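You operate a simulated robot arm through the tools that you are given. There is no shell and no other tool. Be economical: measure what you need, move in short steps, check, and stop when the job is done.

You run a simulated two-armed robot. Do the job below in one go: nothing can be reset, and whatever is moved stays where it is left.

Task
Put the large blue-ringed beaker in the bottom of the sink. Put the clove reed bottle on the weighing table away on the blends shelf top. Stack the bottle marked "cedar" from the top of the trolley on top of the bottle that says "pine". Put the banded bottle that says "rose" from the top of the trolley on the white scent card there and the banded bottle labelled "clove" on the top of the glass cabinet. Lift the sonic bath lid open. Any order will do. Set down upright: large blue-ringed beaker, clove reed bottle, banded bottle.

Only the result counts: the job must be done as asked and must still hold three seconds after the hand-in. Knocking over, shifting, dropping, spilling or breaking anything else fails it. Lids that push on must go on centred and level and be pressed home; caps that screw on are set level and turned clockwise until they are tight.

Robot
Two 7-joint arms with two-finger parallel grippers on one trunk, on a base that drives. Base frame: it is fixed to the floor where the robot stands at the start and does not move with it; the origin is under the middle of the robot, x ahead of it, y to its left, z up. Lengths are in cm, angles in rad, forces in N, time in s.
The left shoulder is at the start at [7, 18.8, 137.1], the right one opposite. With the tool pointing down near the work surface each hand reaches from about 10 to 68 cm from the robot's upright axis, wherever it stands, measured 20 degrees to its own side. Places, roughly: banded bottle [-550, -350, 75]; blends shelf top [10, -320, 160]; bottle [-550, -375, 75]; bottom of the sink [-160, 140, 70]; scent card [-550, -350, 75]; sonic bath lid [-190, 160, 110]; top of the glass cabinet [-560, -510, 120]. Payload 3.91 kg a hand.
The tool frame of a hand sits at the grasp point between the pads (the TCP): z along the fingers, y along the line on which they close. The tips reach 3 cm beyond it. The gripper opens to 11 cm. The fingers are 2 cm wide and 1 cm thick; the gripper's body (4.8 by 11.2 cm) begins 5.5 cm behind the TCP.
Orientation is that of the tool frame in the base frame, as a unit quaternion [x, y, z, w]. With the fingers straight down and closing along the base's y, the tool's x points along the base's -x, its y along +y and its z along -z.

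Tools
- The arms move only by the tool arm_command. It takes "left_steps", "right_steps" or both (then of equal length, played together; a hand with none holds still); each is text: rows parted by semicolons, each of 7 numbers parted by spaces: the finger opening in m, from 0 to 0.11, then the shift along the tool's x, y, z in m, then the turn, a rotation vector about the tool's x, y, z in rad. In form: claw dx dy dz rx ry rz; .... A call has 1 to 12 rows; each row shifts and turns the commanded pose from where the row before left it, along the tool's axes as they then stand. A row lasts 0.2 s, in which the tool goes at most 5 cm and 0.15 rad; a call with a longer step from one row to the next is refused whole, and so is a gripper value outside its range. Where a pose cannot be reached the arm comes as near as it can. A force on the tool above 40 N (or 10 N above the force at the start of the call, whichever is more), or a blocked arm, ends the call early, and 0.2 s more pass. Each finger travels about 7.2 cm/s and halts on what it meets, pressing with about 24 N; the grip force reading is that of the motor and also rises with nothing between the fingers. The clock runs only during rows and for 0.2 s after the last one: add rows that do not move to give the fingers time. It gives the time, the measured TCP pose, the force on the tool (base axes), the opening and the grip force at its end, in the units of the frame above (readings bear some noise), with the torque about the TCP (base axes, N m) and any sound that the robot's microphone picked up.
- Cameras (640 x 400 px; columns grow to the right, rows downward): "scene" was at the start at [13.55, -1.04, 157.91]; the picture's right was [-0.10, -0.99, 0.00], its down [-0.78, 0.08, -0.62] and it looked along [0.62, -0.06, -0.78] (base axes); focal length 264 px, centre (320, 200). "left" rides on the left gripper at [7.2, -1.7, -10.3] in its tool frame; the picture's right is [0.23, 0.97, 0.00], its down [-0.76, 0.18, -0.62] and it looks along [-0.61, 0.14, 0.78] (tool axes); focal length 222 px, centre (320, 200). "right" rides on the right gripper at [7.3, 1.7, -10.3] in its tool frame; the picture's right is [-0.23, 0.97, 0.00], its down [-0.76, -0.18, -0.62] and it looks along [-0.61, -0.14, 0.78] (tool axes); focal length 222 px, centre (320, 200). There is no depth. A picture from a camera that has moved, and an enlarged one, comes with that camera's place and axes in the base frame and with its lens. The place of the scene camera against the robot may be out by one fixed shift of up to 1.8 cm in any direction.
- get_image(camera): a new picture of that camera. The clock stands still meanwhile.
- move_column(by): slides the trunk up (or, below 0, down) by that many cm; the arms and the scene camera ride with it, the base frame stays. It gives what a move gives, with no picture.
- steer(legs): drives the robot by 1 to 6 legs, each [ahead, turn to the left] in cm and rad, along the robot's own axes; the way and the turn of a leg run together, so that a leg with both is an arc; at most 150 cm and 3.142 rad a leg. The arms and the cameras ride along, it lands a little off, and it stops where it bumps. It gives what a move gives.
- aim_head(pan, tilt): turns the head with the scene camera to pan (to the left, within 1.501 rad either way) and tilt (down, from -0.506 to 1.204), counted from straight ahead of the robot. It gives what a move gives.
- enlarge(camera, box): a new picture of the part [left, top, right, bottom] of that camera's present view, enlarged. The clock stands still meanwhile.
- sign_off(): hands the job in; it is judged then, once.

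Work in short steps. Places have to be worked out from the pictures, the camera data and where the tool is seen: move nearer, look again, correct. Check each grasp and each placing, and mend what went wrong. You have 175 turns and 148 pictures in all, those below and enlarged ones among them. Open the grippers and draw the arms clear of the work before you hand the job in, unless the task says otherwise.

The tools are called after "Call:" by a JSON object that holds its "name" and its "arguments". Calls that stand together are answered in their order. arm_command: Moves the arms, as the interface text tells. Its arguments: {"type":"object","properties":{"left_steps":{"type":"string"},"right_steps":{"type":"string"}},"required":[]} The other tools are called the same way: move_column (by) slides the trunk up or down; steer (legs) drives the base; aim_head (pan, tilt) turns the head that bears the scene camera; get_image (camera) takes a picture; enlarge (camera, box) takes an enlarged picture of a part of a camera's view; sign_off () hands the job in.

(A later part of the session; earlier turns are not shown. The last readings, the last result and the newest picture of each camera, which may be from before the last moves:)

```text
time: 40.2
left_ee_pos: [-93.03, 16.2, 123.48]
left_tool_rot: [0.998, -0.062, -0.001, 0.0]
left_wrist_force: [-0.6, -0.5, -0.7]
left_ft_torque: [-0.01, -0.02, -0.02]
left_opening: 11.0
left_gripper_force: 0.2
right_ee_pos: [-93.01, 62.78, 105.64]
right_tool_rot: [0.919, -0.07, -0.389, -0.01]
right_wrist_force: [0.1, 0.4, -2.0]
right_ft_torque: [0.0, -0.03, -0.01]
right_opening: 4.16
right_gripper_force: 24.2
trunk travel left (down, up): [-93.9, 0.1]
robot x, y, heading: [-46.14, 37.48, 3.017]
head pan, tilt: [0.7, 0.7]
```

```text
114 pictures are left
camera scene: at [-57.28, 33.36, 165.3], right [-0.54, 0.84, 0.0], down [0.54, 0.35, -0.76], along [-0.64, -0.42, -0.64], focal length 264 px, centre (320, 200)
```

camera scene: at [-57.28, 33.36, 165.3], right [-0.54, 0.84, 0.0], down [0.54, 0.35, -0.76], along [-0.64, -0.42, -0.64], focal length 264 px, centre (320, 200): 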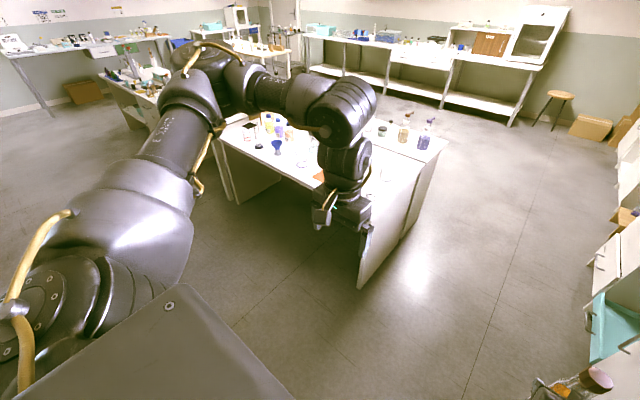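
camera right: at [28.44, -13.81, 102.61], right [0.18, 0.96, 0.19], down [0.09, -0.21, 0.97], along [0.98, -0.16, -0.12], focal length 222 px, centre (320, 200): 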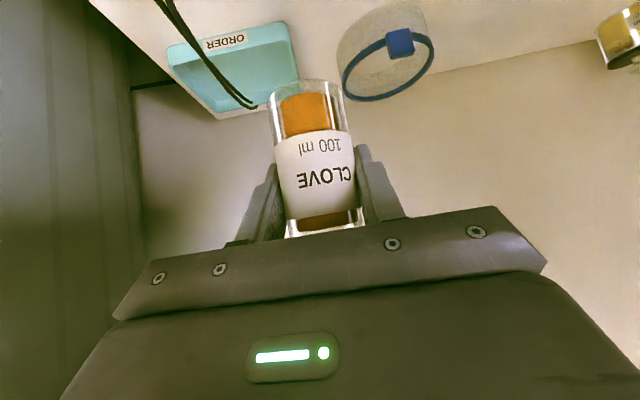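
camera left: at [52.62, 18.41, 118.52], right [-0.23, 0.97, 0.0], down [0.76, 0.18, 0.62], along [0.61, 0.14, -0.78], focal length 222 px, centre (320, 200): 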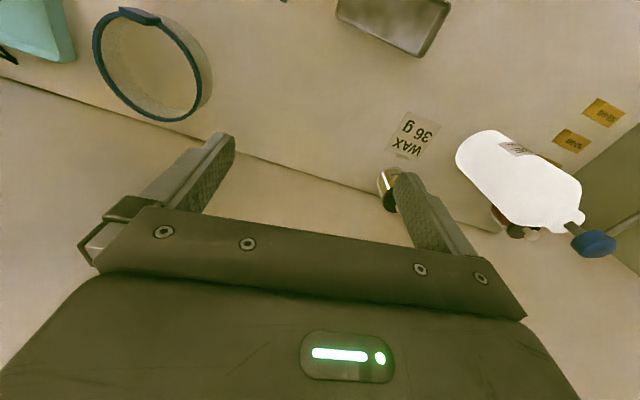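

The ringed beakers stand on the island (near edge x≈-147). I drive to face the island from about (-95, -25).

Call:
{"name": "steer", "arguments": {"legs": [[0, 0.95], [78, 0], [0, -0.83]]}}

Call:
{"name": "aim_head", "arguments": {"pan": 0, "tilt": 0.65}}

Call:
{"name": "get_image", "arguments": {"camera": "scene"}}

```text
time: 49.1
left_ee_pos: [-144.99, -46.73, 123.45]
left_tool_rot: [1.0, -0.01, -0.001, -0.001]
left_wrist_force: [-0.1, -0.7, -0.1]
left_ft_torque: [0.03, 0.01, 0.0]
left_opening: 11.02
left_gripper_force: 0.0
right_ee_pos: [-150.09, -0.3, 105.67]
right_tool_rot: [0.921, -0.022, -0.39, 0.01]
right_wrist_force: [0.2, -0.3, -2.6]
right_ft_torque: [-0.03, 0.01, -0.07]
right_opening: 4.17
right_gripper_force: 24.3
trunk travel left (down, up): [-93.9, 0.1]
robot x, y, heading: [-100.69, -20.54, 3.121]
head pan, tilt: [0.7, 0.7]
```

```text
time: 50.1
left_ee_pos: [-144.89, -46.79, 123.44]
left_tool_rot: [1.0, -0.01, -0.002, -0.001]
left_wrist_force: [-0.1, 0.6, 0.3]
left_ft_torque: [-0.02, 0.02, -0.01]
left_opening: 11.0
left_gripper_force: 0.1
right_ee_pos: [-149.97, -0.29, 105.64]
right_tool_rot: [0.921, -0.022, -0.389, 0.011]
right_wrist_force: [0.2, -0.3, -2.1]
right_ft_torque: [0.01, 0.0, 0.01]
right_opening: 4.11
right_gripper_force: 23.9
trunk travel left (down, up): [-93.9, 0.1]
robot x, y, heading: [-100.54, -20.24, 3.117]
head pan, tilt: [0.0, 0.649]
```

```text
113 pictures are left
camera scene: at [-113.39, -20.51, 165.73], right [0.02, 1.0, 0.0], down [0.6, -0.01, -0.8], along [-0.8, 0.02, -0.6], focal length 264 px, centre (320, 200)
```

scene: 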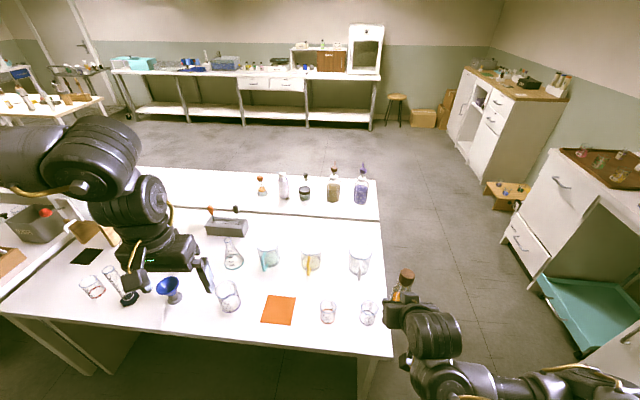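

Several beakers are visible here. I enlarge them.

Call:
{"name": "enlarge", "arguments": {"camera": "scene", "box": [210, 230, 390, 340]}}

Call:
{"name": "enlarge", "arguments": {"camera": "scene", "box": [60, 200, 240, 320]}}

```text
3.56 times, centred on (300, 285) of scene
camera zoom: at [-113.39, -20.51, 165.73], right [0.02, 1.0, 0.0], down [0.6, -0.01, -0.8], along [-0.8, 0.02, -0.6], focal length 938 px, centre (391, -102)
```

zoom: 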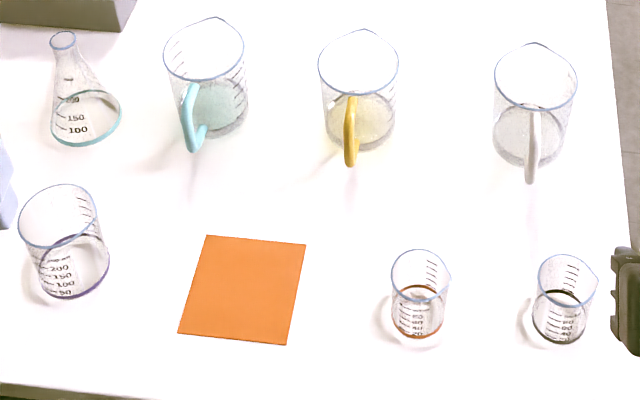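

```text
3.33 times, centred on (150, 260) of scene
camera zoom: at [-113.39, -20.51, 165.73], right [0.02, 1.0, 0.0], down [0.6, -0.01, -0.8], along [-0.8, 0.02, -0.6], focal length 879 px, centre (887, 0)
```

zoom: 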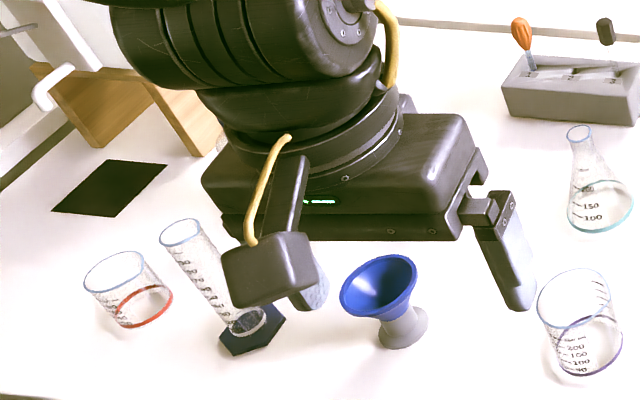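

The beakers have coloured base rings: purple, red, and so on. The 250 ml beaker on the weighing table seemed to have a blue base ring. I compare by zooming here on the purple one.

Call:
{"name": "enlarge", "arguments": {"camera": "scene", "box": [212, 275, 248, 320]}}

Call:
{"name": "aim_head", "arguments": {"pan": 0.9, "tilt": 0.35}}

Call:
{"name": "get_image", "arguments": {"camera": "scene"}}

```text
8.89 times, centred on (230, 298) of scene
camera zoom: at [-113.39, -20.51, 165.73], right [0.02, 1.0, 0.0], down [0.6, -0.01, -0.8], along [-0.8, 0.02, -0.6], focal length 2345 px, centre (1120, -667)
```

zoom: 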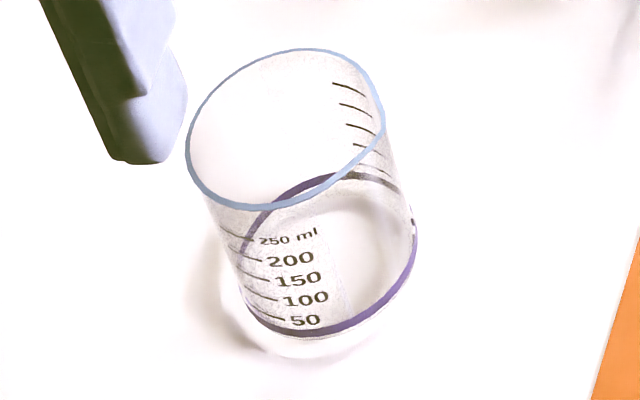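

```text
time: 51.3
left_ee_pos: [-145.06, -46.74, 123.44]
left_tool_rot: [1.0, -0.01, -0.002, -0.001]
left_wrist_force: [-0.3, -0.8, 0.0]
left_ft_torque: [0.01, -0.03, 0.02]
left_opening: 11.02
left_gripper_force: 0.0
right_ee_pos: [-150.01, -0.22, 105.77]
right_tool_rot: [0.921, -0.022, -0.39, 0.01]
right_wrist_force: [0.6, 0.0, -2.2]
right_ft_torque: [-0.03, -0.02, 0.01]
right_opening: 4.16
right_gripper_force: 24.1
trunk travel left (down, up): [-93.9, 0.1]
robot x, y, heading: [-100.65, -20.33, 3.119]
head pan, tilt: [0.901, 0.351]
```

```text
109 pictures are left
camera scene: at [-110.66, -27.82, 168.43], right [-0.77, 0.64, 0.0], down [0.22, 0.27, -0.94], along [-0.6, -0.72, -0.34], focal length 264 px, centre (320, 200)
```

scene: 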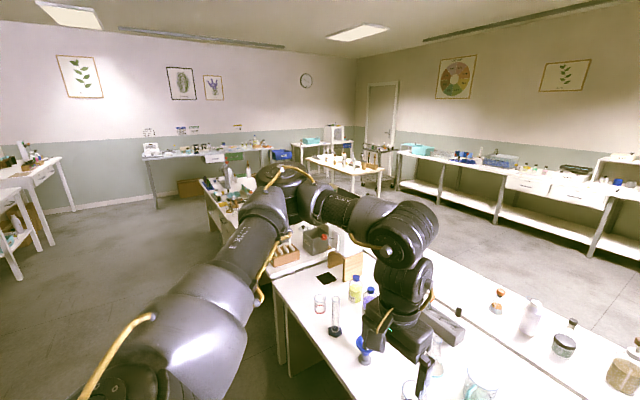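

That ring is purple, not blue. I check the counter side (under-shelf glass) by panning right before going back to the weighing table.

Call:
{"name": "aim_head", "arguments": {"pan": -1.4, "tilt": 0.5}}

Call:
{"name": "get_image", "arguments": {"camera": "scene"}}

```text
time: 53.5
left_ee_pos: [-144.97, -46.83, 123.39]
left_tool_rot: [1.0, -0.011, -0.002, -0.001]
left_wrist_force: [0.8, 0.6, 0.9]
left_ft_torque: [-0.01, 0.01, -0.01]
left_opening: 11.01
left_gripper_force: 0.0
right_ee_pos: [-149.91, -0.21, 105.63]
right_tool_rot: [0.921, -0.022, -0.389, 0.01]
right_wrist_force: [0.5, 0.5, -1.5]
right_ft_torque: [0.02, 0.0, 0.01]
right_opening: 4.18
right_gripper_force: 23.7
trunk travel left (down, up): [-93.9, 0.1]
robot x, y, heading: [-100.44, -20.3, 3.126]
head pan, tilt: [-1.4, 0.499]
```

```text
108 pictures are left
camera scene: at [-106.09, -11.65, 167.07], right [0.99, 0.15, 0.0], down [0.07, -0.47, -0.88], along [-0.13, 0.87, -0.48], focal length 264 px, centre (320, 200)
```

scene: 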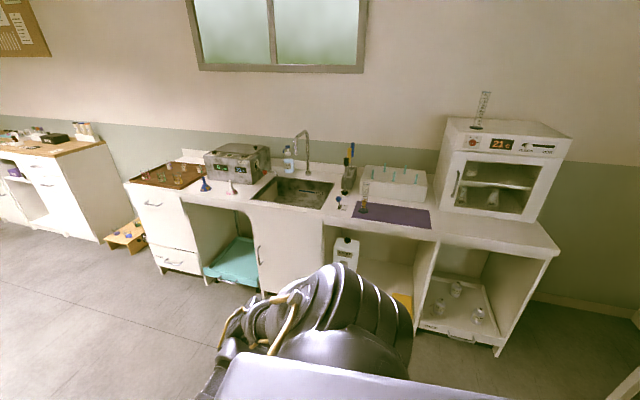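

I zoom on the tray of small beakers and the under-shelf.

Call:
{"name": "enlarge", "arguments": {"camera": "scene", "box": [120, 140, 340, 220]}}

Call:
{"name": "steer", "arguments": {"legs": [[0, -1.55]]}}

Call:
{"name": "get_image", "arguments": {"camera": "scene"}}

```text
2.91 times, centred on (230, 180) of scene
camera zoom: at [-106.09, -11.65, 167.07], right [0.99, 0.15, 0.0], down [0.07, -0.47, -0.88], along [-0.13, 0.87, -0.48], focal length 768 px, centre (582, 258)
```

zoom: 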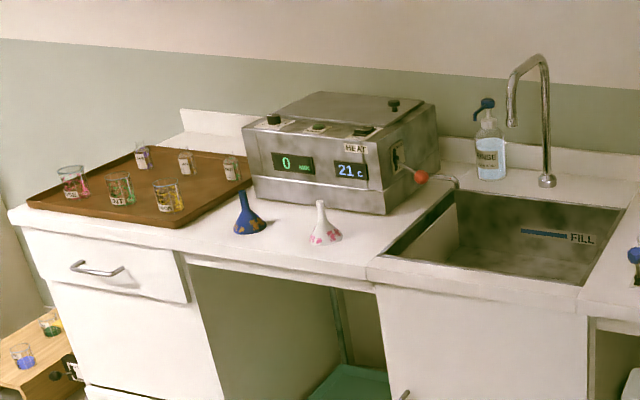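

```text
time: 57.7
left_ee_pos: [-126.8, 23.97, 123.33]
left_tool_rot: [-0.699, 0.715, 0.001, 0.002]
left_wrist_force: [0.0, 0.5, 0.4]
left_ft_torque: [0.04, 0.0, 0.0]
left_opening: 11.0
left_gripper_force: 0.0
right_ee_pos: [-80.29, 28.86, 105.62]
right_tool_rot: [-0.634, 0.668, 0.282, 0.269]
right_wrist_force: [0.0, 0.5, -1.8]
right_ft_torque: [0.01, 0.0, -0.01]
right_opening: 4.13
right_gripper_force: 24.1
trunk travel left (down, up): [-93.9, 0.1]
robot x, y, heading: [-100.44, -20.46, 1.544]
head pan, tilt: [-1.4, 0.499]
```

```text
106 pictures are left
camera scene: at [-90.58, -14.37, 167.07], right [0.15, -0.99, 0.0], down [-0.47, -0.07, -0.88], along [0.87, 0.13, -0.48], focal length 264 px, centre (320, 200)
```

scene: 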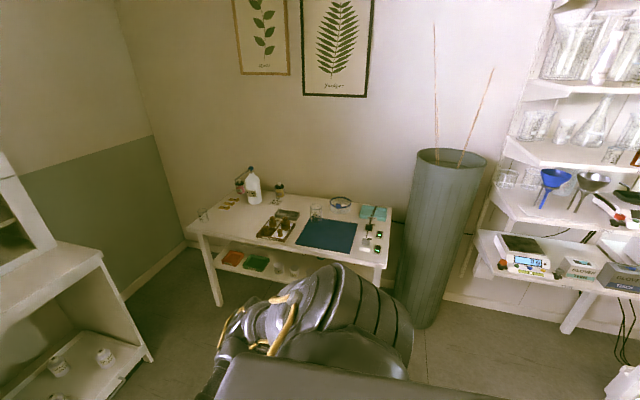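

I zoom on the weighing table's beaker from here.

Call:
{"name": "enlarge", "arguments": {"camera": "scene", "box": [296, 195, 336, 225]}}

Call:
{"name": "enlarge", "arguments": {"camera": "scene", "box": [190, 180, 310, 290]}}

```text
13.33 times, centred on (316, 210) of scene
camera zoom: at [-90.58, -14.37, 167.07], right [0.15, -0.99, 0.0], down [-0.47, -0.07, -0.88], along [0.87, 0.13, -0.48], focal length 3518 px, centre (373, 67)
```

zoom: 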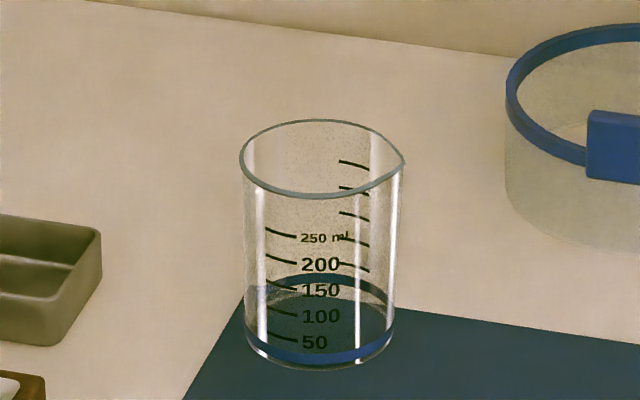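

```text
3.64 times, centred on (250, 235) of scene
camera zoom: at [-90.58, -14.37, 167.07], right [0.15, -0.99, 0.0], down [-0.47, -0.07, -0.88], along [0.87, 0.13, -0.48], focal length 959 px, centre (574, 73)
```

zoom: 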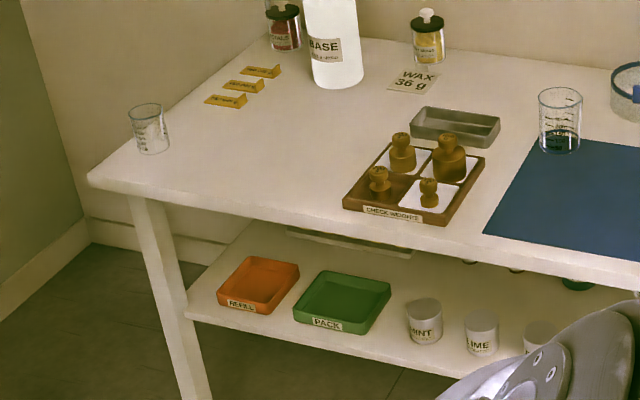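

Confirmed: the large blue-ringed beaker is on the weighing table, about [48, 0]. I drive back there, stopping a bit short.

Call:
{"name": "steer", "arguments": {"legs": [[0, -1.38], [76, 0], [0, -0.16]]}}

Call:
{"name": "aim_head", "arguments": {"pan": 0, "tilt": 0.8}}

Call:
{"name": "get_image", "arguments": {"camera": "scene"}}

```text
time: 65.8
left_ee_pos: [16.52, 22.42, 123.38]
left_tool_rot: [-0.014, 1.0, 0.0, 0.001]
left_wrist_force: [0.2, 0.5, 0.3]
left_ft_torque: [0.0, 0.0, 0.0]
left_opening: 11.0
left_gripper_force: 0.0
right_ee_pos: [23.74, -23.68, 105.74]
right_tool_rot: [-0.002, 0.921, 0.019, 0.389]
right_wrist_force: [0.1, 0.9, -1.9]
right_ft_torque: [0.02, 0.02, 0.0]
right_opening: 4.13
right_gripper_force: 24.2
trunk travel left (down, up): [-93.9, 0.1]
robot x, y, heading: [-26.41, -5.95, 0.029]
head pan, tilt: [-1.4, 0.499]
```

```text
time: 67.3
left_ee_pos: [16.46, 22.25, 123.39]
left_tool_rot: [-0.015, 1.0, -0.001, 0.002]
left_wrist_force: [0.4, 0.5, 0.6]
left_ft_torque: [-0.02, 0.01, 0.03]
left_opening: 11.02
left_gripper_force: 0.1
right_ee_pos: [23.77, -23.93, 105.68]
right_tool_rot: [-0.002, 0.921, 0.02, 0.39]
right_wrist_force: [0.9, 0.6, -2.2]
right_ft_torque: [0.0, 0.03, -0.02]
right_opening: 4.15
right_gripper_force: 24.7
trunk travel left (down, up): [-93.9, 0.1]
robot x, y, heading: [-26.53, -6.0, 0.028]
head pan, tilt: [0.0, 0.799]
```

```text
103 pictures are left
camera scene: at [-12.41, -6.16, 164.47], right [0.03, -1.0, 0.0], down [-0.72, -0.02, -0.7], along [0.7, 0.02, -0.72], focal length 264 px, centre (320, 200)
```

scene: 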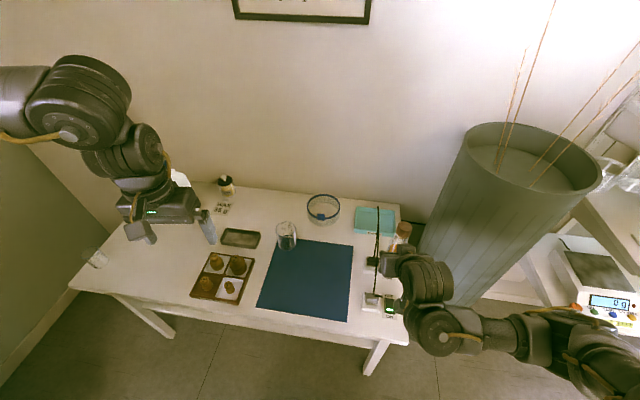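

I drive 18 cm nearer and bring the left hand above the beaker at a safe height to look with its camera.

Call:
{"name": "steer", "arguments": {"legs": [[17, 0]]}}

Call:
{"name": "arm_command", "arguments": {"left_steps": "0.11 -0.02 -0.035 0.005 0 0 0;0.11 -0.02 -0.035 0.005 0 0 0;0.11 -0.02 -0.035 0.005 0 0 0;0.11 -0.02 -0.035 0.005 0 0 0;0.11 -0.02 -0.035 0.01 0 0 0;0.11 -0.01 -0.035 0.01 0 0 0;0.11 0 0 0 0 0 0"}}

Call:
{"name": "get_image", "arguments": {"camera": "left"}}

```text
time: 68.8
left_ee_pos: [32.93, 22.72, 123.57]
left_tool_rot: [-0.014, 1.0, -0.001, 0.003]
left_wrist_force: [-0.1, 0.5, 0.8]
left_ft_torque: [-0.02, -0.03, 0.0]
left_opening: 11.0
left_gripper_force: 0.0
right_ee_pos: [40.42, -23.35, 105.94]
right_tool_rot: [-0.002, 0.921, 0.021, 0.389]
right_wrist_force: [-0.4, 0.1, -2.1]
right_ft_torque: [0.01, 0.0, -0.04]
right_opening: 4.14
right_gripper_force: 24.0
trunk travel left (down, up): [-93.9, 0.1]
robot x, y, heading: [-9.61, -5.84, 0.028]
head pan, tilt: [0.0, 0.799]
```

```text
time: 70.4
left_ee_pos: [45.17, 2.84, 119.8]
left_tool_rot: [-0.015, 1.0, -0.001, 0.002]
left_wrist_force: [-0.2, -0.5, 0.1]
left_ft_torque: [0.02, 0.02, 0.0]
left_opening: 10.99
left_gripper_force: 0.0
left hand out of reach, approached as far as the arm can: row 2
right_ee_pos: [40.72, -23.33, 105.64]
right_tool_rot: [-0.002, 0.921, 0.02, 0.389]
right_wrist_force: [-0.1, -0.2, -2.3]
right_ft_torque: [-0.01, 0.05, 0.01]
right_opening: 4.16
right_gripper_force: 24.3
trunk travel left (down, up): [-93.9, 0.1]
robot x, y, heading: [-9.8, -5.44, 0.031]
head pan, tilt: [0.0, 0.799]
```

```text
102 pictures are left
camera left: at [37.78, 0.74, 130.2], right [-0.26, 0.97, 0.0], down [0.75, 0.2, 0.63], along [0.61, 0.16, -0.78], focal length 222 px, centre (320, 200)
```

left: 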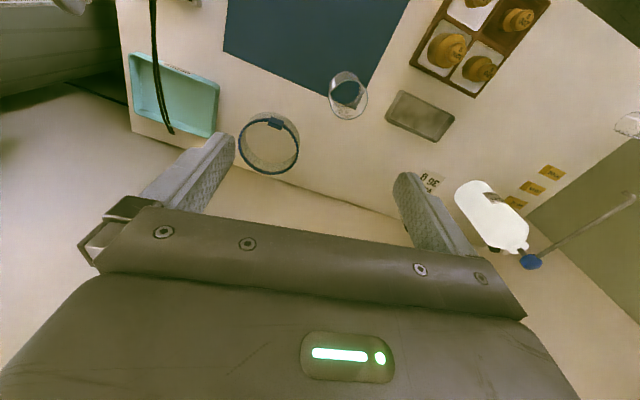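

The beaker centre works out to about [48.5, 9.6], with its rim near z≈84. I move above it and descend to z≈97.

Call:
{"name": "arm_command", "arguments": {"left_steps": "0.11 -0.007 0.0134 0.03 0 0 0;0.11 -0.007 0.0134 0.03 0 0 0;0.11 -0.007 0.0134 0.03 0 0 0;0.11 -0.007 0.0134 0.03 0 0 0;0.11 -0.007 0.0134 0.03 0 0 0;0.11 0 0 0.04 0 0 0;0.11 0 0 0.04 0 0 0;0.11 0 0 0 0 0 0"}}

Call:
{"name": "get_image", "arguments": {"camera": "left"}}

```text
time: 72.2
left_ee_pos: [48.5, 9.39, 96.75]
left_tool_rot: [-0.015, 1.0, 0.0, 0.001]
left_wrist_force: [0.7, 0.1, -0.8]
left_ft_torque: [-0.03, 0.0, 0.0]
left_opening: 10.99
left_gripper_force: 0.0
right_ee_pos: [40.58, -23.37, 105.69]
right_tool_rot: [-0.002, 0.921, 0.021, 0.389]
right_wrist_force: [-0.2, 0.6, -2.0]
right_ft_torque: [-0.02, 0.02, 0.01]
right_opening: 4.15
right_gripper_force: 23.6
trunk travel left (down, up): [-93.9, 0.1]
robot x, y, heading: [-9.76, -5.82, 0.036]
head pan, tilt: [0.0, 0.799]
```

```text
101 pictures are left
camera left: at [41.24, 7.45, 107.2], right [-0.26, 0.97, 0.0], down [0.75, 0.2, 0.63], along [0.61, 0.16, -0.78], focal length 222 px, centre (320, 200)
```

left: 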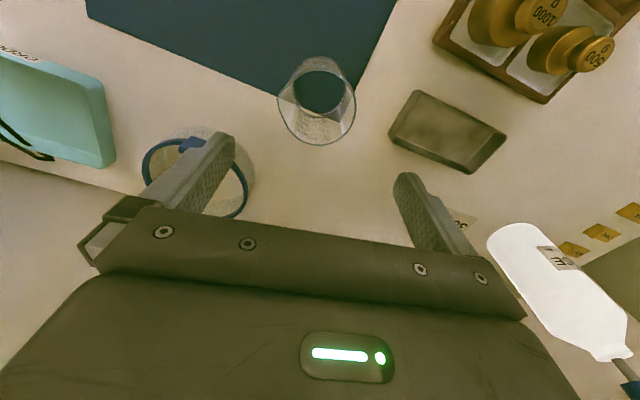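

Aligned within a few mm. I descend to z≈81 and close.

Call:
{"name": "arm_command", "arguments": {"left_steps": "0.11 0.002 -0.003 0.03 0 0 0;0.11 0 0 0.04 0 0 0;0.11 0 0 0.04 0 0 0;0.11 0 0 0.03 0 0 0;0.11 0 0 0.017 0 0 0;0.11 0 0 0 0 0 0;0.05 0 0 0 0 0 0;0.05 0 0 0 0 0 0;0.05 0 0 0 0 0 0"}}

Call:
{"name": "get_image", "arguments": {"camera": "left"}}

```text
time: 74.2
left_ee_pos: [48.37, 8.95, 81.05]
left_tool_rot: [-0.015, 1.0, 0.0, 0.002]
left_wrist_force: [-0.7, 1.1, 0.1]
left_ft_torque: [0.03, 0.07, -0.02]
left_opening: 7.07
left_gripper_force: 24.0
right_ee_pos: [40.57, -23.35, 105.56]
right_tool_rot: [-0.003, 0.921, 0.021, 0.389]
right_wrist_force: [-0.3, -0.3, -1.8]
right_ft_torque: [-0.03, 0.0, 0.02]
right_opening: 4.17
right_gripper_force: 24.5
trunk travel left (down, up): [-93.9, 0.1]
robot x, y, heading: [-9.69, -5.99, 0.03]
head pan, tilt: [0.0, 0.799]
```

```text
100 pictures are left
camera left: at [41.08, 6.95, 91.48], right [-0.26, 0.97, 0.0], down [0.75, 0.2, 0.63], along [0.6, 0.16, -0.78], focal length 222 px, centre (320, 200)
```

left: 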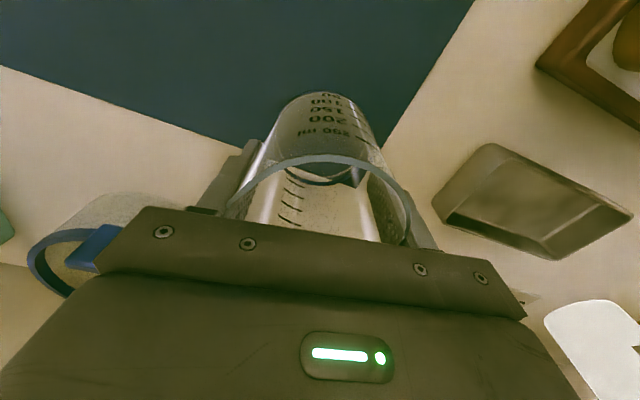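

Gripped at 7.07 cm. I lift.

Call:
{"name": "arm_command", "arguments": {"left_steps": "0.05 0 0 -0.01 0 0 0;0.05 0 0 -0.03 0 0 0;0.05 0 0 -0.04 0 0 0;0.05 0 0 -0.04 0 0 0;0.05 0 0 -0.04 0 0 0;0.05 0 0 -0.04 0 0 0;0.05 0 0 -0.04 0 0 0;0.05 0 0 -0.04 0 0 0;0.05 0.02 0.02 -0.03 0 0 0;0.05 0 0.04 0 0 0 0;0.05 0 0 0 0 0 0"}}

Call:
{"name": "get_image", "arguments": {"camera": "left"}}

```text
time: 76.6
left_ee_pos: [46.17, 14.85, 111.97]
left_tool_rot: [-0.015, 1.0, 0.0, 0.001]
left_wrist_force: [0.7, -0.2, -0.4]
left_ft_torque: [0.0, -0.02, -0.02]
left_opening: 7.06
left_gripper_force: 23.5
left hand out of reach, approached as far as the arm can: row 5
right_ee_pos: [40.75, -23.42, 105.55]
right_tool_rot: [-0.002, 0.921, 0.021, 0.389]
right_wrist_force: [0.1, -0.1, -2.6]
right_ft_torque: [-0.01, 0.03, 0.03]
right_opening: 4.15
right_gripper_force: 24.5
trunk travel left (down, up): [-93.9, 0.1]
robot x, y, heading: [-9.61, -5.67, 0.034]
head pan, tilt: [0.0, 0.799]
```

```text
99 pictures are left
camera left: at [38.85, 12.85, 122.4], right [-0.26, 0.97, 0.0], down [0.75, 0.2, 0.63], along [0.6, 0.16, -0.78], focal length 222 px, centre (320, 200)
```

left: 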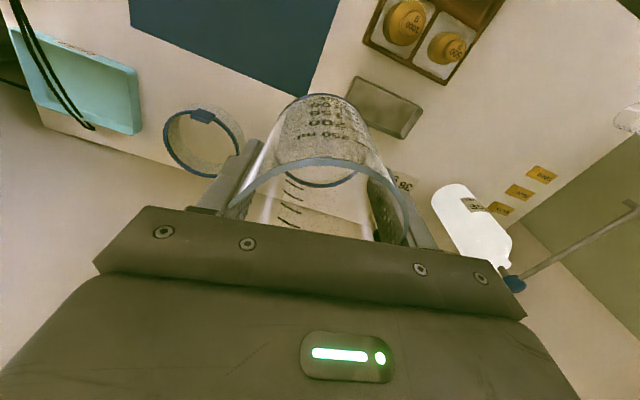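

Beaker is held. I back off, turn and drive to a spot in front of the sink, well short of the counter.

Call:
{"name": "steer", "arguments": {"legs": [[-38, 0], [0, 2.55], [108, 0], [0, -1.02]]}}

Call:
{"name": "aim_head", "arguments": {"pan": 0.1, "tilt": 0.6}}

Call:
{"name": "get_image", "arguments": {"camera": "scene"}}

```text
time: 92.8
left_ee_pos: [-159.47, 104.28, 111.96]
left_tool_rot: [0.709, -0.706, 0.0, -0.002]
left_wrist_force: [0.3, -0.1, -0.4]
left_ft_torque: [0.02, 0.05, 0.02]
left_opening: 7.05
left_gripper_force: 24.2
right_ee_pos: [-121.35, 97.84, 105.67]
right_tool_rot: [-0.645, 0.658, 0.286, 0.265]
right_wrist_force: [0.6, -0.3, -2.3]
right_ft_torque: [-0.02, 0.01, -0.01]
right_opening: 4.16
right_gripper_force: 24.2
trunk travel left (down, up): [-93.9, 0.1]
robot x, y, heading: [-140.05, 48.03, 1.574]
head pan, tilt: [0.0, 0.799]
```

```text
time: 93.5
left_ee_pos: [-159.35, 104.41, 112.02]
left_tool_rot: [0.709, -0.706, -0.001, -0.002]
left_wrist_force: [0.0, 0.7, -1.8]
left_ft_torque: [0.0, -0.01, -0.01]
left_opening: 7.07
left_gripper_force: 24.1
right_ee_pos: [-121.15, 97.73, 105.75]
right_tool_rot: [-0.646, 0.657, 0.287, 0.264]
right_wrist_force: [-1.2, -0.6, -1.4]
right_ft_torque: [-0.01, 0.03, 0.01]
right_opening: 4.19
right_gripper_force: 23.6
trunk travel left (down, up): [-93.9, 0.1]
robot x, y, heading: [-140.09, 47.61, 1.576]
head pan, tilt: [0.099, 0.6]
```

```text
98 pictures are left
camera scene: at [-140.0, 61.5, 166.15], right [0.99, 0.11, 0.0], down [0.06, -0.56, -0.82], along [-0.09, 0.82, -0.57], focal length 264 px, centre (320, 200)
```

scene: 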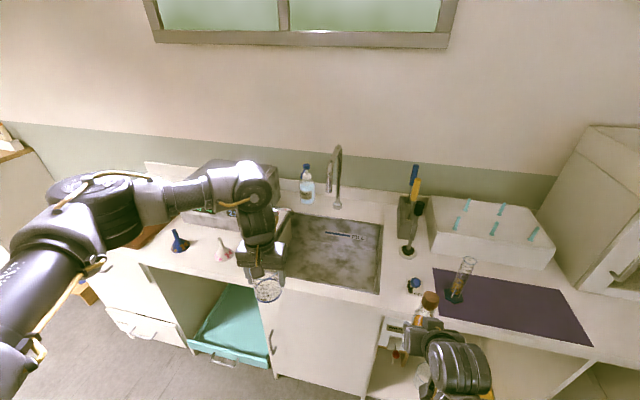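

Sink spans roughly x -161..-125, y 126..158, counter top z≈84. I plan to set the beaker at about [-149, 138]. I drive 34 cm closer.

Call:
{"name": "steer", "arguments": {"legs": [[34, 0]]}}

Call:
{"name": "aim_head", "arguments": {"pan": 0.1, "tilt": 0.85}}

Call:
{"name": "get_image", "arguments": {"camera": "scene"}}

Call:
{"name": "get_image", "arguments": {"camera": "left"}}

```text
time: 95.7
left_ee_pos: [-159.27, 138.37, 112.09]
left_tool_rot: [0.708, -0.706, -0.001, -0.003]
left_wrist_force: [-0.2, -0.4, -1.0]
left_ft_torque: [0.0, 0.03, 0.0]
left_opening: 7.05
left_gripper_force: 23.9
right_ee_pos: [-121.27, 131.64, 105.76]
right_tool_rot: [-0.645, 0.658, 0.286, 0.264]
right_wrist_force: [-0.1, -0.4, -1.7]
right_ft_torque: [-0.02, 0.02, 0.02]
right_opening: 4.15
right_gripper_force: 23.9
trunk travel left (down, up): [-93.9, 0.1]
robot x, y, heading: [-140.15, 82.1, 1.574]
head pan, tilt: [0.099, 0.6]
```

```text
time: 96.5
left_ee_pos: [-159.29, 138.51, 111.88]
left_tool_rot: [0.708, -0.706, 0.0, -0.002]
left_wrist_force: [0.5, -0.2, -0.5]
left_ft_torque: [-0.01, 0.06, 0.0]
left_opening: 7.07
left_gripper_force: 24.2
right_ee_pos: [-121.28, 131.87, 105.59]
right_tool_rot: [-0.644, 0.659, 0.286, 0.264]
right_wrist_force: [0.6, 0.1, -1.9]
right_ft_torque: [0.0, -0.01, -0.04]
right_opening: 4.16
right_gripper_force: 24.2
trunk travel left (down, up): [-93.9, 0.1]
robot x, y, heading: [-140.5, 82.29, 1.576]
head pan, tilt: [0.099, 0.85]
```

```text
97 pictures are left
camera scene: at [-140.05, 94.71, 164.06], right [0.99, 0.1, 0.0], down [0.08, -0.75, -0.66], along [-0.07, 0.66, -0.75], focal length 264 px, centre (320, 200)
```

scene: 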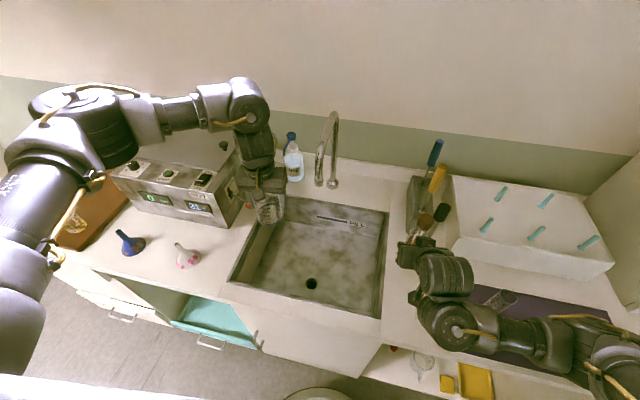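

```text
96 pictures are left
camera left: at [-157.71, 131.14, 122.36], right [-0.97, -0.23, 0.0], down [-0.18, 0.76, 0.62], along [-0.14, 0.61, -0.78], focal length 222 px, centre (320, 200)
```

left: 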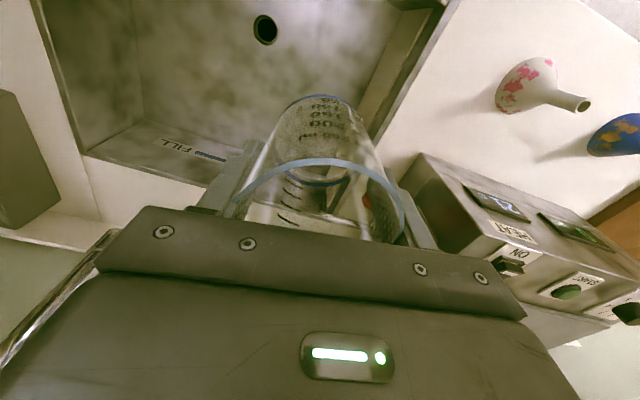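

The spot under the left hand ([-159, 138]) is clear of the drain and walls. I lower the beaker straight down, leaving the last few cm for slow steps.

Call:
{"name": "arm_command", "arguments": {"left_steps": "0.05 0 0 0.03 0 0 0;0.05 0 0 0.03 0 0 0;0.05 0 0 0.03 0 0 0;0.05 0 0 0.03 0 0 0;0.05 0 0 0.03 0 0 0;0.05 0 0 0.03 0 0 0;0.05 0 0 0.03 0 0 0;0.05 0 0 0.03 0 0 0;0.05 0 0 0.03 0 0 0;0.05 0 0 0.03 0 0 0;0.05 0 0 0.01 0 0 0;0.05 0 0 0 0 0 0"}}

Call:
{"name": "get_image", "arguments": {"camera": "scene"}}

Call:
{"name": "get_image", "arguments": {"camera": "left"}}

```text
time: 99.1
left_ee_pos: [-159.26, 138.38, 80.95]
left_tool_rot: [0.708, -0.706, -0.001, -0.002]
left_wrist_force: [-0.2, 0.2, -1.4]
left_ft_torque: [0.01, -0.02, -0.02]
left_opening: 7.03
left_gripper_force: 23.9
right_ee_pos: [-121.2, 131.72, 105.7]
right_tool_rot: [-0.644, 0.659, 0.286, 0.265]
right_wrist_force: [0.3, -0.5, -1.4]
right_ft_torque: [-0.03, 0.01, -0.02]
right_opening: 4.16
right_gripper_force: 23.7
trunk travel left (down, up): [-93.9, 0.1]
robot x, y, heading: [-140.31, 82.08, 1.574]
head pan, tilt: [0.099, 0.85]
```

```text
95 pictures are left
camera scene: at [-140.09, 94.59, 164.07], right [0.99, 0.1, 0.0], down [0.08, -0.75, -0.66], along [-0.07, 0.66, -0.75], focal length 264 px, centre (320, 200)
```

scene: 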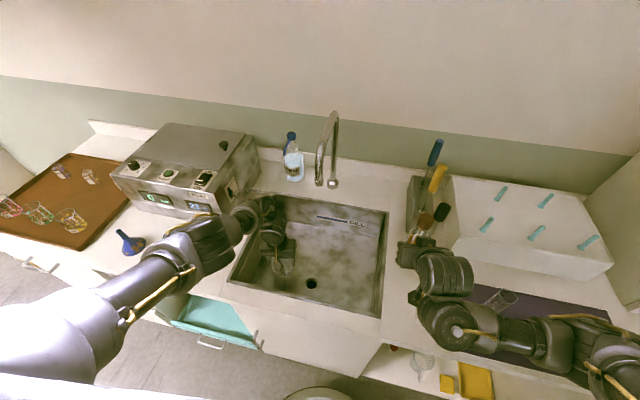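

```text
94 pictures are left
camera left: at [-157.67, 131.07, 91.4], right [-0.97, -0.23, 0.0], down [-0.18, 0.76, 0.63], along [-0.14, 0.61, -0.78], focal length 222 px, centre (320, 200)
```

left: 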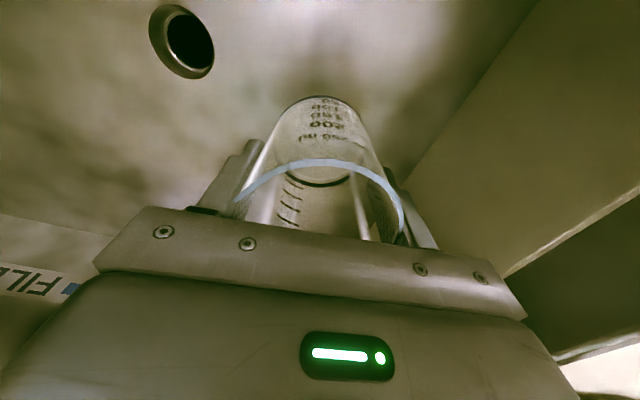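

Clear of walls and drain. I keep lowering in small steps until the beaker touches.

Call:
{"name": "arm_command", "arguments": {"left_steps": "0.05 0 0 0.01 0 0 0;0.05 0 0 0.01 0 0 0;0.05 0 0 0.01 0 0 0;0.05 0 0 0.007 0 0 0;0.05 0 0 0.003 0 0 0;0.05 0 0 0 0 0 0"}}

```text
time: 100.5
left_ee_pos: [-159.13, 138.36, 77.09]
left_tool_rot: [0.708, -0.706, -0.002, 0.0]
left_wrist_force: [1.1, 1.9, 9.0]
left_ft_torque: [0.08, 0.12, 0.01]
left_opening: 7.01
left_gripper_force: 23.9
right_ee_pos: [-121.15, 131.72, 105.74]
right_tool_rot: [-0.644, 0.658, 0.286, 0.265]
right_wrist_force: [-0.2, 0.5, -1.8]
right_ft_torque: [-0.02, -0.01, 0.02]
right_opening: 4.16
right_gripper_force: 23.8
trunk travel left (down, up): [-93.9, 0.1]
robot x, y, heading: [-140.16, 81.92, 1.575]
head pan, tilt: [0.099, 0.85]
```

Contact felt (9 N). I release slowly, then rise straight up.

Call:
{"name": "arm_command", "arguments": {"left_steps": "0.09 0 0 0 0 0 0;0.1 0 0 0 0 0 0;0.1 0 0 0 0 0 0;0.1 0 0 -0.02 0 0 0;0.1 0 0 -0.03 0 0 0;0.1 0 0 -0.04 0 0 0;0.1 0 0 -0.04 0 0 0;0.1 0 0 -0.04 0 0 0;0.1 0 0 -0.04 0 0 0;0.1 0 0 -0.04 0 0 0;0.1 0 0 0 0 0 0"}}

Call:
{"name": "get_image", "arguments": {"camera": "left"}}

Call:
{"name": "enlarge", "arguments": {"camera": "scene", "box": [100, 100, 340, 260]}}

```text
time: 102.9
left_ee_pos: [-159.17, 138.6, 102.27]
left_tool_rot: [0.708, -0.707, -0.001, 0.0]
left_wrist_force: [-0.1, -0.2, -0.1]
left_ft_torque: [-0.02, 0.01, -0.02]
left_opening: 9.99
left_gripper_force: 0.1
right_ee_pos: [-121.26, 131.91, 105.66]
right_tool_rot: [-0.644, 0.659, 0.285, 0.264]
right_wrist_force: [-0.4, -0.9, -1.9]
right_ft_torque: [0.02, 0.0, 0.01]
right_opening: 4.16
right_gripper_force: 23.4
trunk travel left (down, up): [-93.9, 0.1]
robot x, y, heading: [-140.57, 82.1, 1.573]
head pan, tilt: [0.099, 0.85]
```

```text
93 pictures are left
camera left: at [-157.7, 131.28, 112.56], right [-0.97, -0.23, 0.0], down [-0.18, 0.76, 0.62], along [-0.14, 0.61, -0.78], focal length 222 px, centre (320, 200)
```

left: 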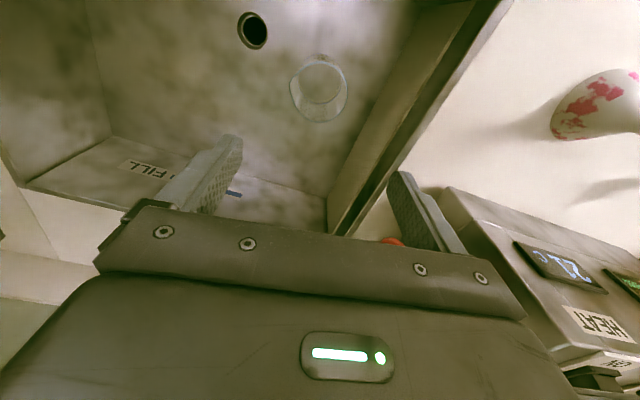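

```text
2.50 times, centred on (220, 180) of scene
camera zoom: at [-140.08, 94.65, 164.06], right [0.99, 0.1, 0.0], down [0.08, -0.75, -0.66], along [-0.07, 0.66, -0.75], focal length 660 px, centre (570, 250)
```

zoom: 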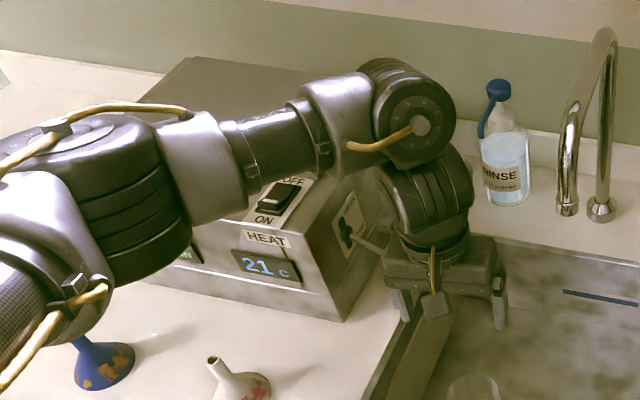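

The beaker stands upright in the sink, away from the drain. I raise the left hand clear and look at the sonic bath's lid.

Call:
{"name": "arm_command", "arguments": {"left_steps": "0.1 0 0 -0.04 0 0 0;0.1 0 0 -0.04 0 0 0;0.1 0 0 -0.04 0 0 0;0.1 0 0 -0.04 0 0 0;0.1 0.04 0 0 0 0 0;0.1 0.04 0 0 0 0 0;0.1 0.04 0 0 0 0 0;0.1 0 0 0 0 0 0"}}

Call:
{"name": "aim_head", "arguments": {"pan": 0.55, "tilt": 0.6}}

Call:
{"name": "get_image", "arguments": {"camera": "scene"}}

```text
time: 104.7
left_ee_pos: [-160.57, 129.68, 117.74]
left_tool_rot: [0.707, -0.707, 0.001, -0.002]
left_wrist_force: [0.4, 0.5, -0.4]
left_ft_torque: [0.02, -0.01, 0.01]
left_opening: 10.01
left_gripper_force: 0.1
left hand out of reach, approached as far as the arm can: row 7
right_ee_pos: [-121.15, 131.86, 105.74]
right_tool_rot: [-0.644, 0.658, 0.286, 0.264]
right_wrist_force: [1.3, 0.2, -1.9]
right_ft_torque: [0.02, 0.02, -0.02]
right_opening: 4.15
right_gripper_force: 23.8
trunk travel left (down, up): [-93.9, 0.1]
robot x, y, heading: [-140.32, 81.97, 1.571]
head pan, tilt: [0.099, 0.85]
```

```text
time: 105.6
left_ee_pos: [-160.64, 129.68, 117.73]
left_tool_rot: [-0.707, 0.707, 0.001, 0.001]
left_wrist_force: [-0.2, -0.7, 0.2]
left_ft_torque: [0.03, -0.02, -0.02]
left_opening: 10.01
left_gripper_force: 0.1
right_ee_pos: [-121.35, 131.69, 105.58]
right_tool_rot: [-0.644, 0.659, 0.285, 0.265]
right_wrist_force: [0.4, -0.7, -2.6]
right_ft_torque: [-0.01, 0.03, -0.01]
right_opening: 4.17
right_gripper_force: 24.2
trunk travel left (down, up): [-93.9, 0.1]
robot x, y, heading: [-140.17, 81.74, 1.579]
head pan, tilt: [0.55, 0.6]
```

```text
91 pictures are left
camera scene: at [-143.88, 94.31, 166.16], right [0.85, 0.52, 0.0], down [0.3, -0.48, -0.82], along [-0.43, 0.7, -0.57], focal length 264 px, centre (320, 200)
```

scene: 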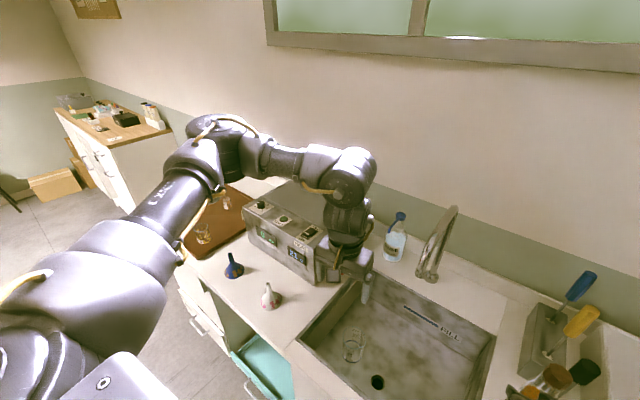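

The arm hides the bath. I back off 35 cm and look again.

Call:
{"name": "steer", "arguments": {"legs": [[-36, 0]]}}

Call:
{"name": "aim_head", "arguments": {"pan": 0.35, "tilt": 0.5}}

Call:
{"name": "get_image", "arguments": {"camera": "scene"}}

```text
time: 107.9
left_ee_pos: [-160.38, 93.32, 117.55]
left_tool_rot: [-0.706, 0.708, 0.0, 0.001]
left_wrist_force: [0.7, 0.2, -0.2]
left_ft_torque: [-0.01, -0.01, -0.02]
left_opening: 9.98
left_gripper_force: 0.1
right_ee_pos: [-121.14, 95.48, 105.55]
right_tool_rot: [-0.644, 0.659, 0.285, 0.264]
right_wrist_force: [0.2, 0.2, -1.6]
right_ft_torque: [0.01, 0.01, -0.01]
right_opening: 4.18
right_gripper_force: 24.4
trunk travel left (down, up): [-93.9, 0.1]
robot x, y, heading: [-140.08, 45.37, 1.572]
head pan, tilt: [0.55, 0.6]
```

```text
time: 108.7
left_ee_pos: [-160.4, 93.09, 117.73]
left_tool_rot: [-0.707, 0.707, 0.0, 0.002]
left_wrist_force: [0.0, -1.1, -0.9]
left_ft_torque: [0.03, -0.01, 0.0]
left_opening: 9.97
left_gripper_force: 0.1
right_ee_pos: [-121.08, 95.25, 105.7]
right_tool_rot: [-0.643, 0.659, 0.286, 0.266]
right_wrist_force: [0.0, 0.2, -2.3]
right_ft_torque: [-0.05, 0.0, 0.01]
right_opening: 4.15
right_gripper_force: 24.2
trunk travel left (down, up): [-93.9, 0.1]
robot x, y, heading: [-140.02, 45.93, 1.573]
head pan, tilt: [0.351, 0.499]
```

```text
90 pictures are left
camera scene: at [-142.3, 58.79, 167.07], right [0.94, 0.35, 0.0], down [0.17, -0.45, -0.88], along [-0.3, 0.82, -0.48], focal length 264 px, centre (320, 200)
```

scene: 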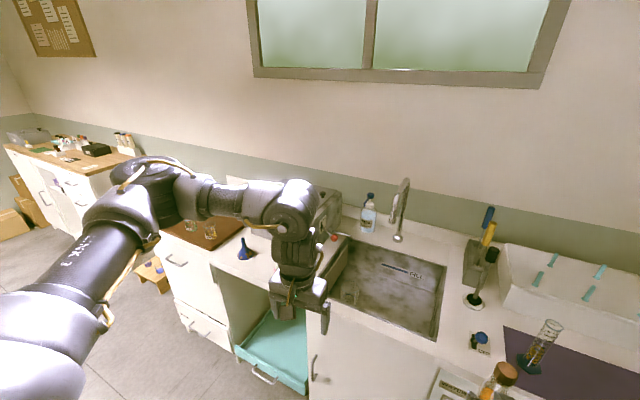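

I turn the robot left so that the arms clear the line of sight to the bath.

Call:
{"name": "steer", "arguments": {"legs": [[0, 0.95]]}}

Call:
{"name": "aim_head", "arguments": {"pan": -0.6, "tilt": 0.45}}

Call:
{"name": "enlarge", "arguments": {"camera": "scene", "box": [220, 120, 420, 260]}}

```text
time: 111.5
left_ee_pos: [-190.6, 57.33, 117.77]
left_tool_rot: [0.95, -0.311, -0.001, -0.001]
left_wrist_force: [0.8, -0.1, 0.5]
left_ft_torque: [-0.02, 0.0, -0.05]
left_opening: 10.01
left_gripper_force: 0.1
right_ee_pos: [-169.03, 90.36, 105.66]
right_tool_rot: [0.872, -0.296, -0.375, -0.106]
right_wrist_force: [0.0, -0.3, -2.3]
right_ft_torque: [0.01, 0.03, -0.01]
right_opening: 4.15
right_gripper_force: 23.7
trunk travel left (down, up): [-93.9, 0.1]
robot x, y, heading: [-140.61, 45.77, 2.515]
head pan, tilt: [0.351, 0.499]
```

```text
time: 112.7
left_ee_pos: [-190.78, 57.23, 117.69]
left_tool_rot: [0.95, -0.311, -0.001, -0.001]
left_wrist_force: [0.5, 0.3, -0.3]
left_ft_torque: [-0.01, 0.01, 0.01]
left_opening: 10.0
left_gripper_force: 0.1
right_ee_pos: [-169.04, 90.3, 105.73]
right_tool_rot: [0.872, -0.296, -0.376, -0.107]
right_wrist_force: [-0.2, 0.5, -2.2]
right_ft_torque: [-0.02, 0.0, -0.03]
right_opening: 4.18
right_gripper_force: 24.0
trunk travel left (down, up): [-93.9, 0.1]
robot x, y, heading: [-140.29, 45.64, 2.513]
head pan, tilt: [-0.6, 0.45]
```

```text
2.86 times, centred on (320, 190) of scene
camera zoom: at [-146.31, 56.93, 167.51], right [0.94, 0.34, 0.0], down [0.15, -0.41, -0.9], along [-0.3, 0.85, -0.44], focal length 754 px, centre (320, 229)
```

zoom: 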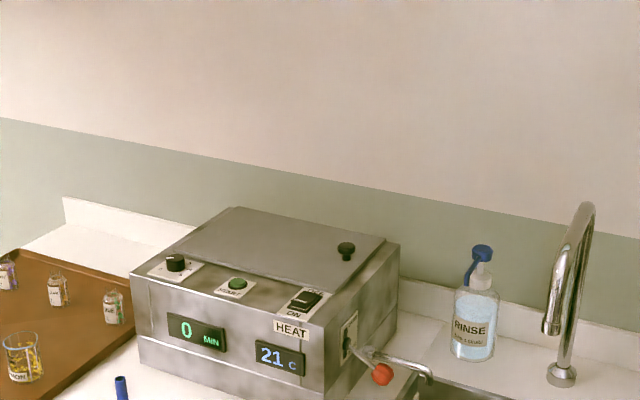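

The lid spans x≈-205..-175; its knob is at about [-178.4, 160.3, 112] near the right edge, so the hinge is on the left. I move to stand in front of it.

Call:
{"name": "steer", "arguments": {"legs": [[0, 0.09], [31, 0], [0, -1.03]]}}

Call:
{"name": "aim_head", "arguments": {"pan": 0.0, "tilt": 0.55}}

Call:
{"name": "get_image", "arguments": {"camera": "scene"}}

```text
time: 117.9
left_ee_pos: [-187.11, 109.18, 117.6]
left_tool_rot: [0.707, -0.707, 0.001, -0.001]
left_wrist_force: [-0.1, 0.2, 0.9]
left_ft_torque: [0.04, -0.02, -0.03]
left_opening: 9.99
left_gripper_force: 0.1
right_ee_pos: [-147.78, 111.32, 105.65]
right_tool_rot: [-0.644, 0.658, 0.285, 0.265]
right_wrist_force: [0.5, 0.4, -2.4]
right_ft_torque: [0.01, 0.03, 0.02]
right_opening: 4.13
right_gripper_force: 24.4
trunk travel left (down, up): [-93.9, 0.1]
robot x, y, heading: [-166.96, 61.59, 1.577]
head pan, tilt: [-0.6, 0.45]
```

```text
time: 118.9
left_ee_pos: [-187.19, 109.09, 117.7]
left_tool_rot: [0.707, -0.707, 0.0, -0.001]
left_wrist_force: [-1.1, -0.4, 0.5]
left_ft_torque: [-0.01, -0.02, 0.0]
left_opening: 10.03
left_gripper_force: 0.1
right_ee_pos: [-147.86, 111.25, 105.63]
right_tool_rot: [-0.644, 0.658, 0.286, 0.265]
right_wrist_force: [-0.6, 0.4, -1.8]
right_ft_torque: [0.02, 0.03, -0.01]
right_opening: 4.15
right_gripper_force: 23.8
trunk travel left (down, up): [-93.9, 0.1]
robot x, y, heading: [-166.91, 61.74, 1.574]
head pan, tilt: [0.0, 0.55]
```

```text
88 pictures are left
camera scene: at [-165.8, 75.17, 166.61], right [1.0, 0.0, 0.0], down [0.0, -0.52, -0.85], along [0.0, 0.85, -0.52], focal length 264 px, centre (320, 200)
```

scene: 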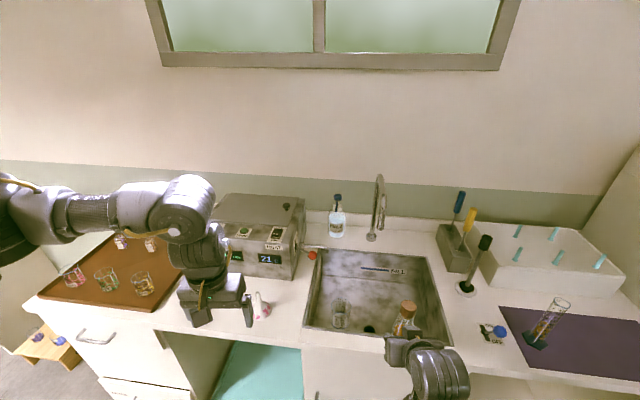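

The knob is confirmed near [-178.2, 160.6]. In free space here, I yaw the left hand by 90° so the fingers will close along the lid's hinge direction.

Call:
{"name": "arm_command", "arguments": {"left_steps": "0.06 -0.01 0 -0.005 0 0 0.131;0.06 0 0 0 0 0 0.131;0.06 0 0 0 0 0 0.131;0.06 0 0 0 0 0 0.131;0.06 0 0 0 0 0 0.131;0.06 0 0 0 0 0 0.131;0.06 0 0 0 0 0 0.131;0.06 0 0 0 0 0 0.131;0.06 0 0 0 0 0 0.131;0.06 0 0 0 0 0 0.131;0.06 0 0 0 0 0 0.131;0.06 0 0 0 0 0 0.131"}}

Call:
{"name": "get_image", "arguments": {"camera": "scene"}}

```text
time: 121.5
left_ee_pos: [-187.1, 109.98, 118.32]
left_tool_rot: [0.003, 1.0, 0.0, 0.0]
left_wrist_force: [-0.5, 0.3, -0.4]
left_ft_torque: [0.01, 0.0, 0.0]
left_opening: 6.0
left_gripper_force: 0.1
right_ee_pos: [-147.77, 111.21, 105.53]
right_tool_rot: [-0.644, 0.658, 0.286, 0.265]
right_wrist_force: [0.5, -0.4, -2.3]
right_ft_torque: [-0.04, 0.02, -0.01]
right_opening: 4.17
right_gripper_force: 24.5
trunk travel left (down, up): [-93.9, 0.1]
robot x, y, heading: [-166.48, 61.75, 1.577]
head pan, tilt: [0.0, 0.55]
```

```text
87 pictures are left
camera scene: at [-165.81, 75.18, 166.61], right [1.0, 0.0, 0.0], down [0.0, -0.52, -0.85], along [0.0, 0.85, -0.52], focal length 264 px, centre (320, 200)
```

scene: 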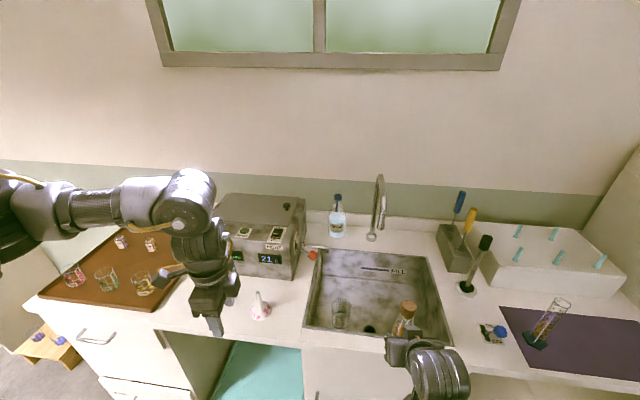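

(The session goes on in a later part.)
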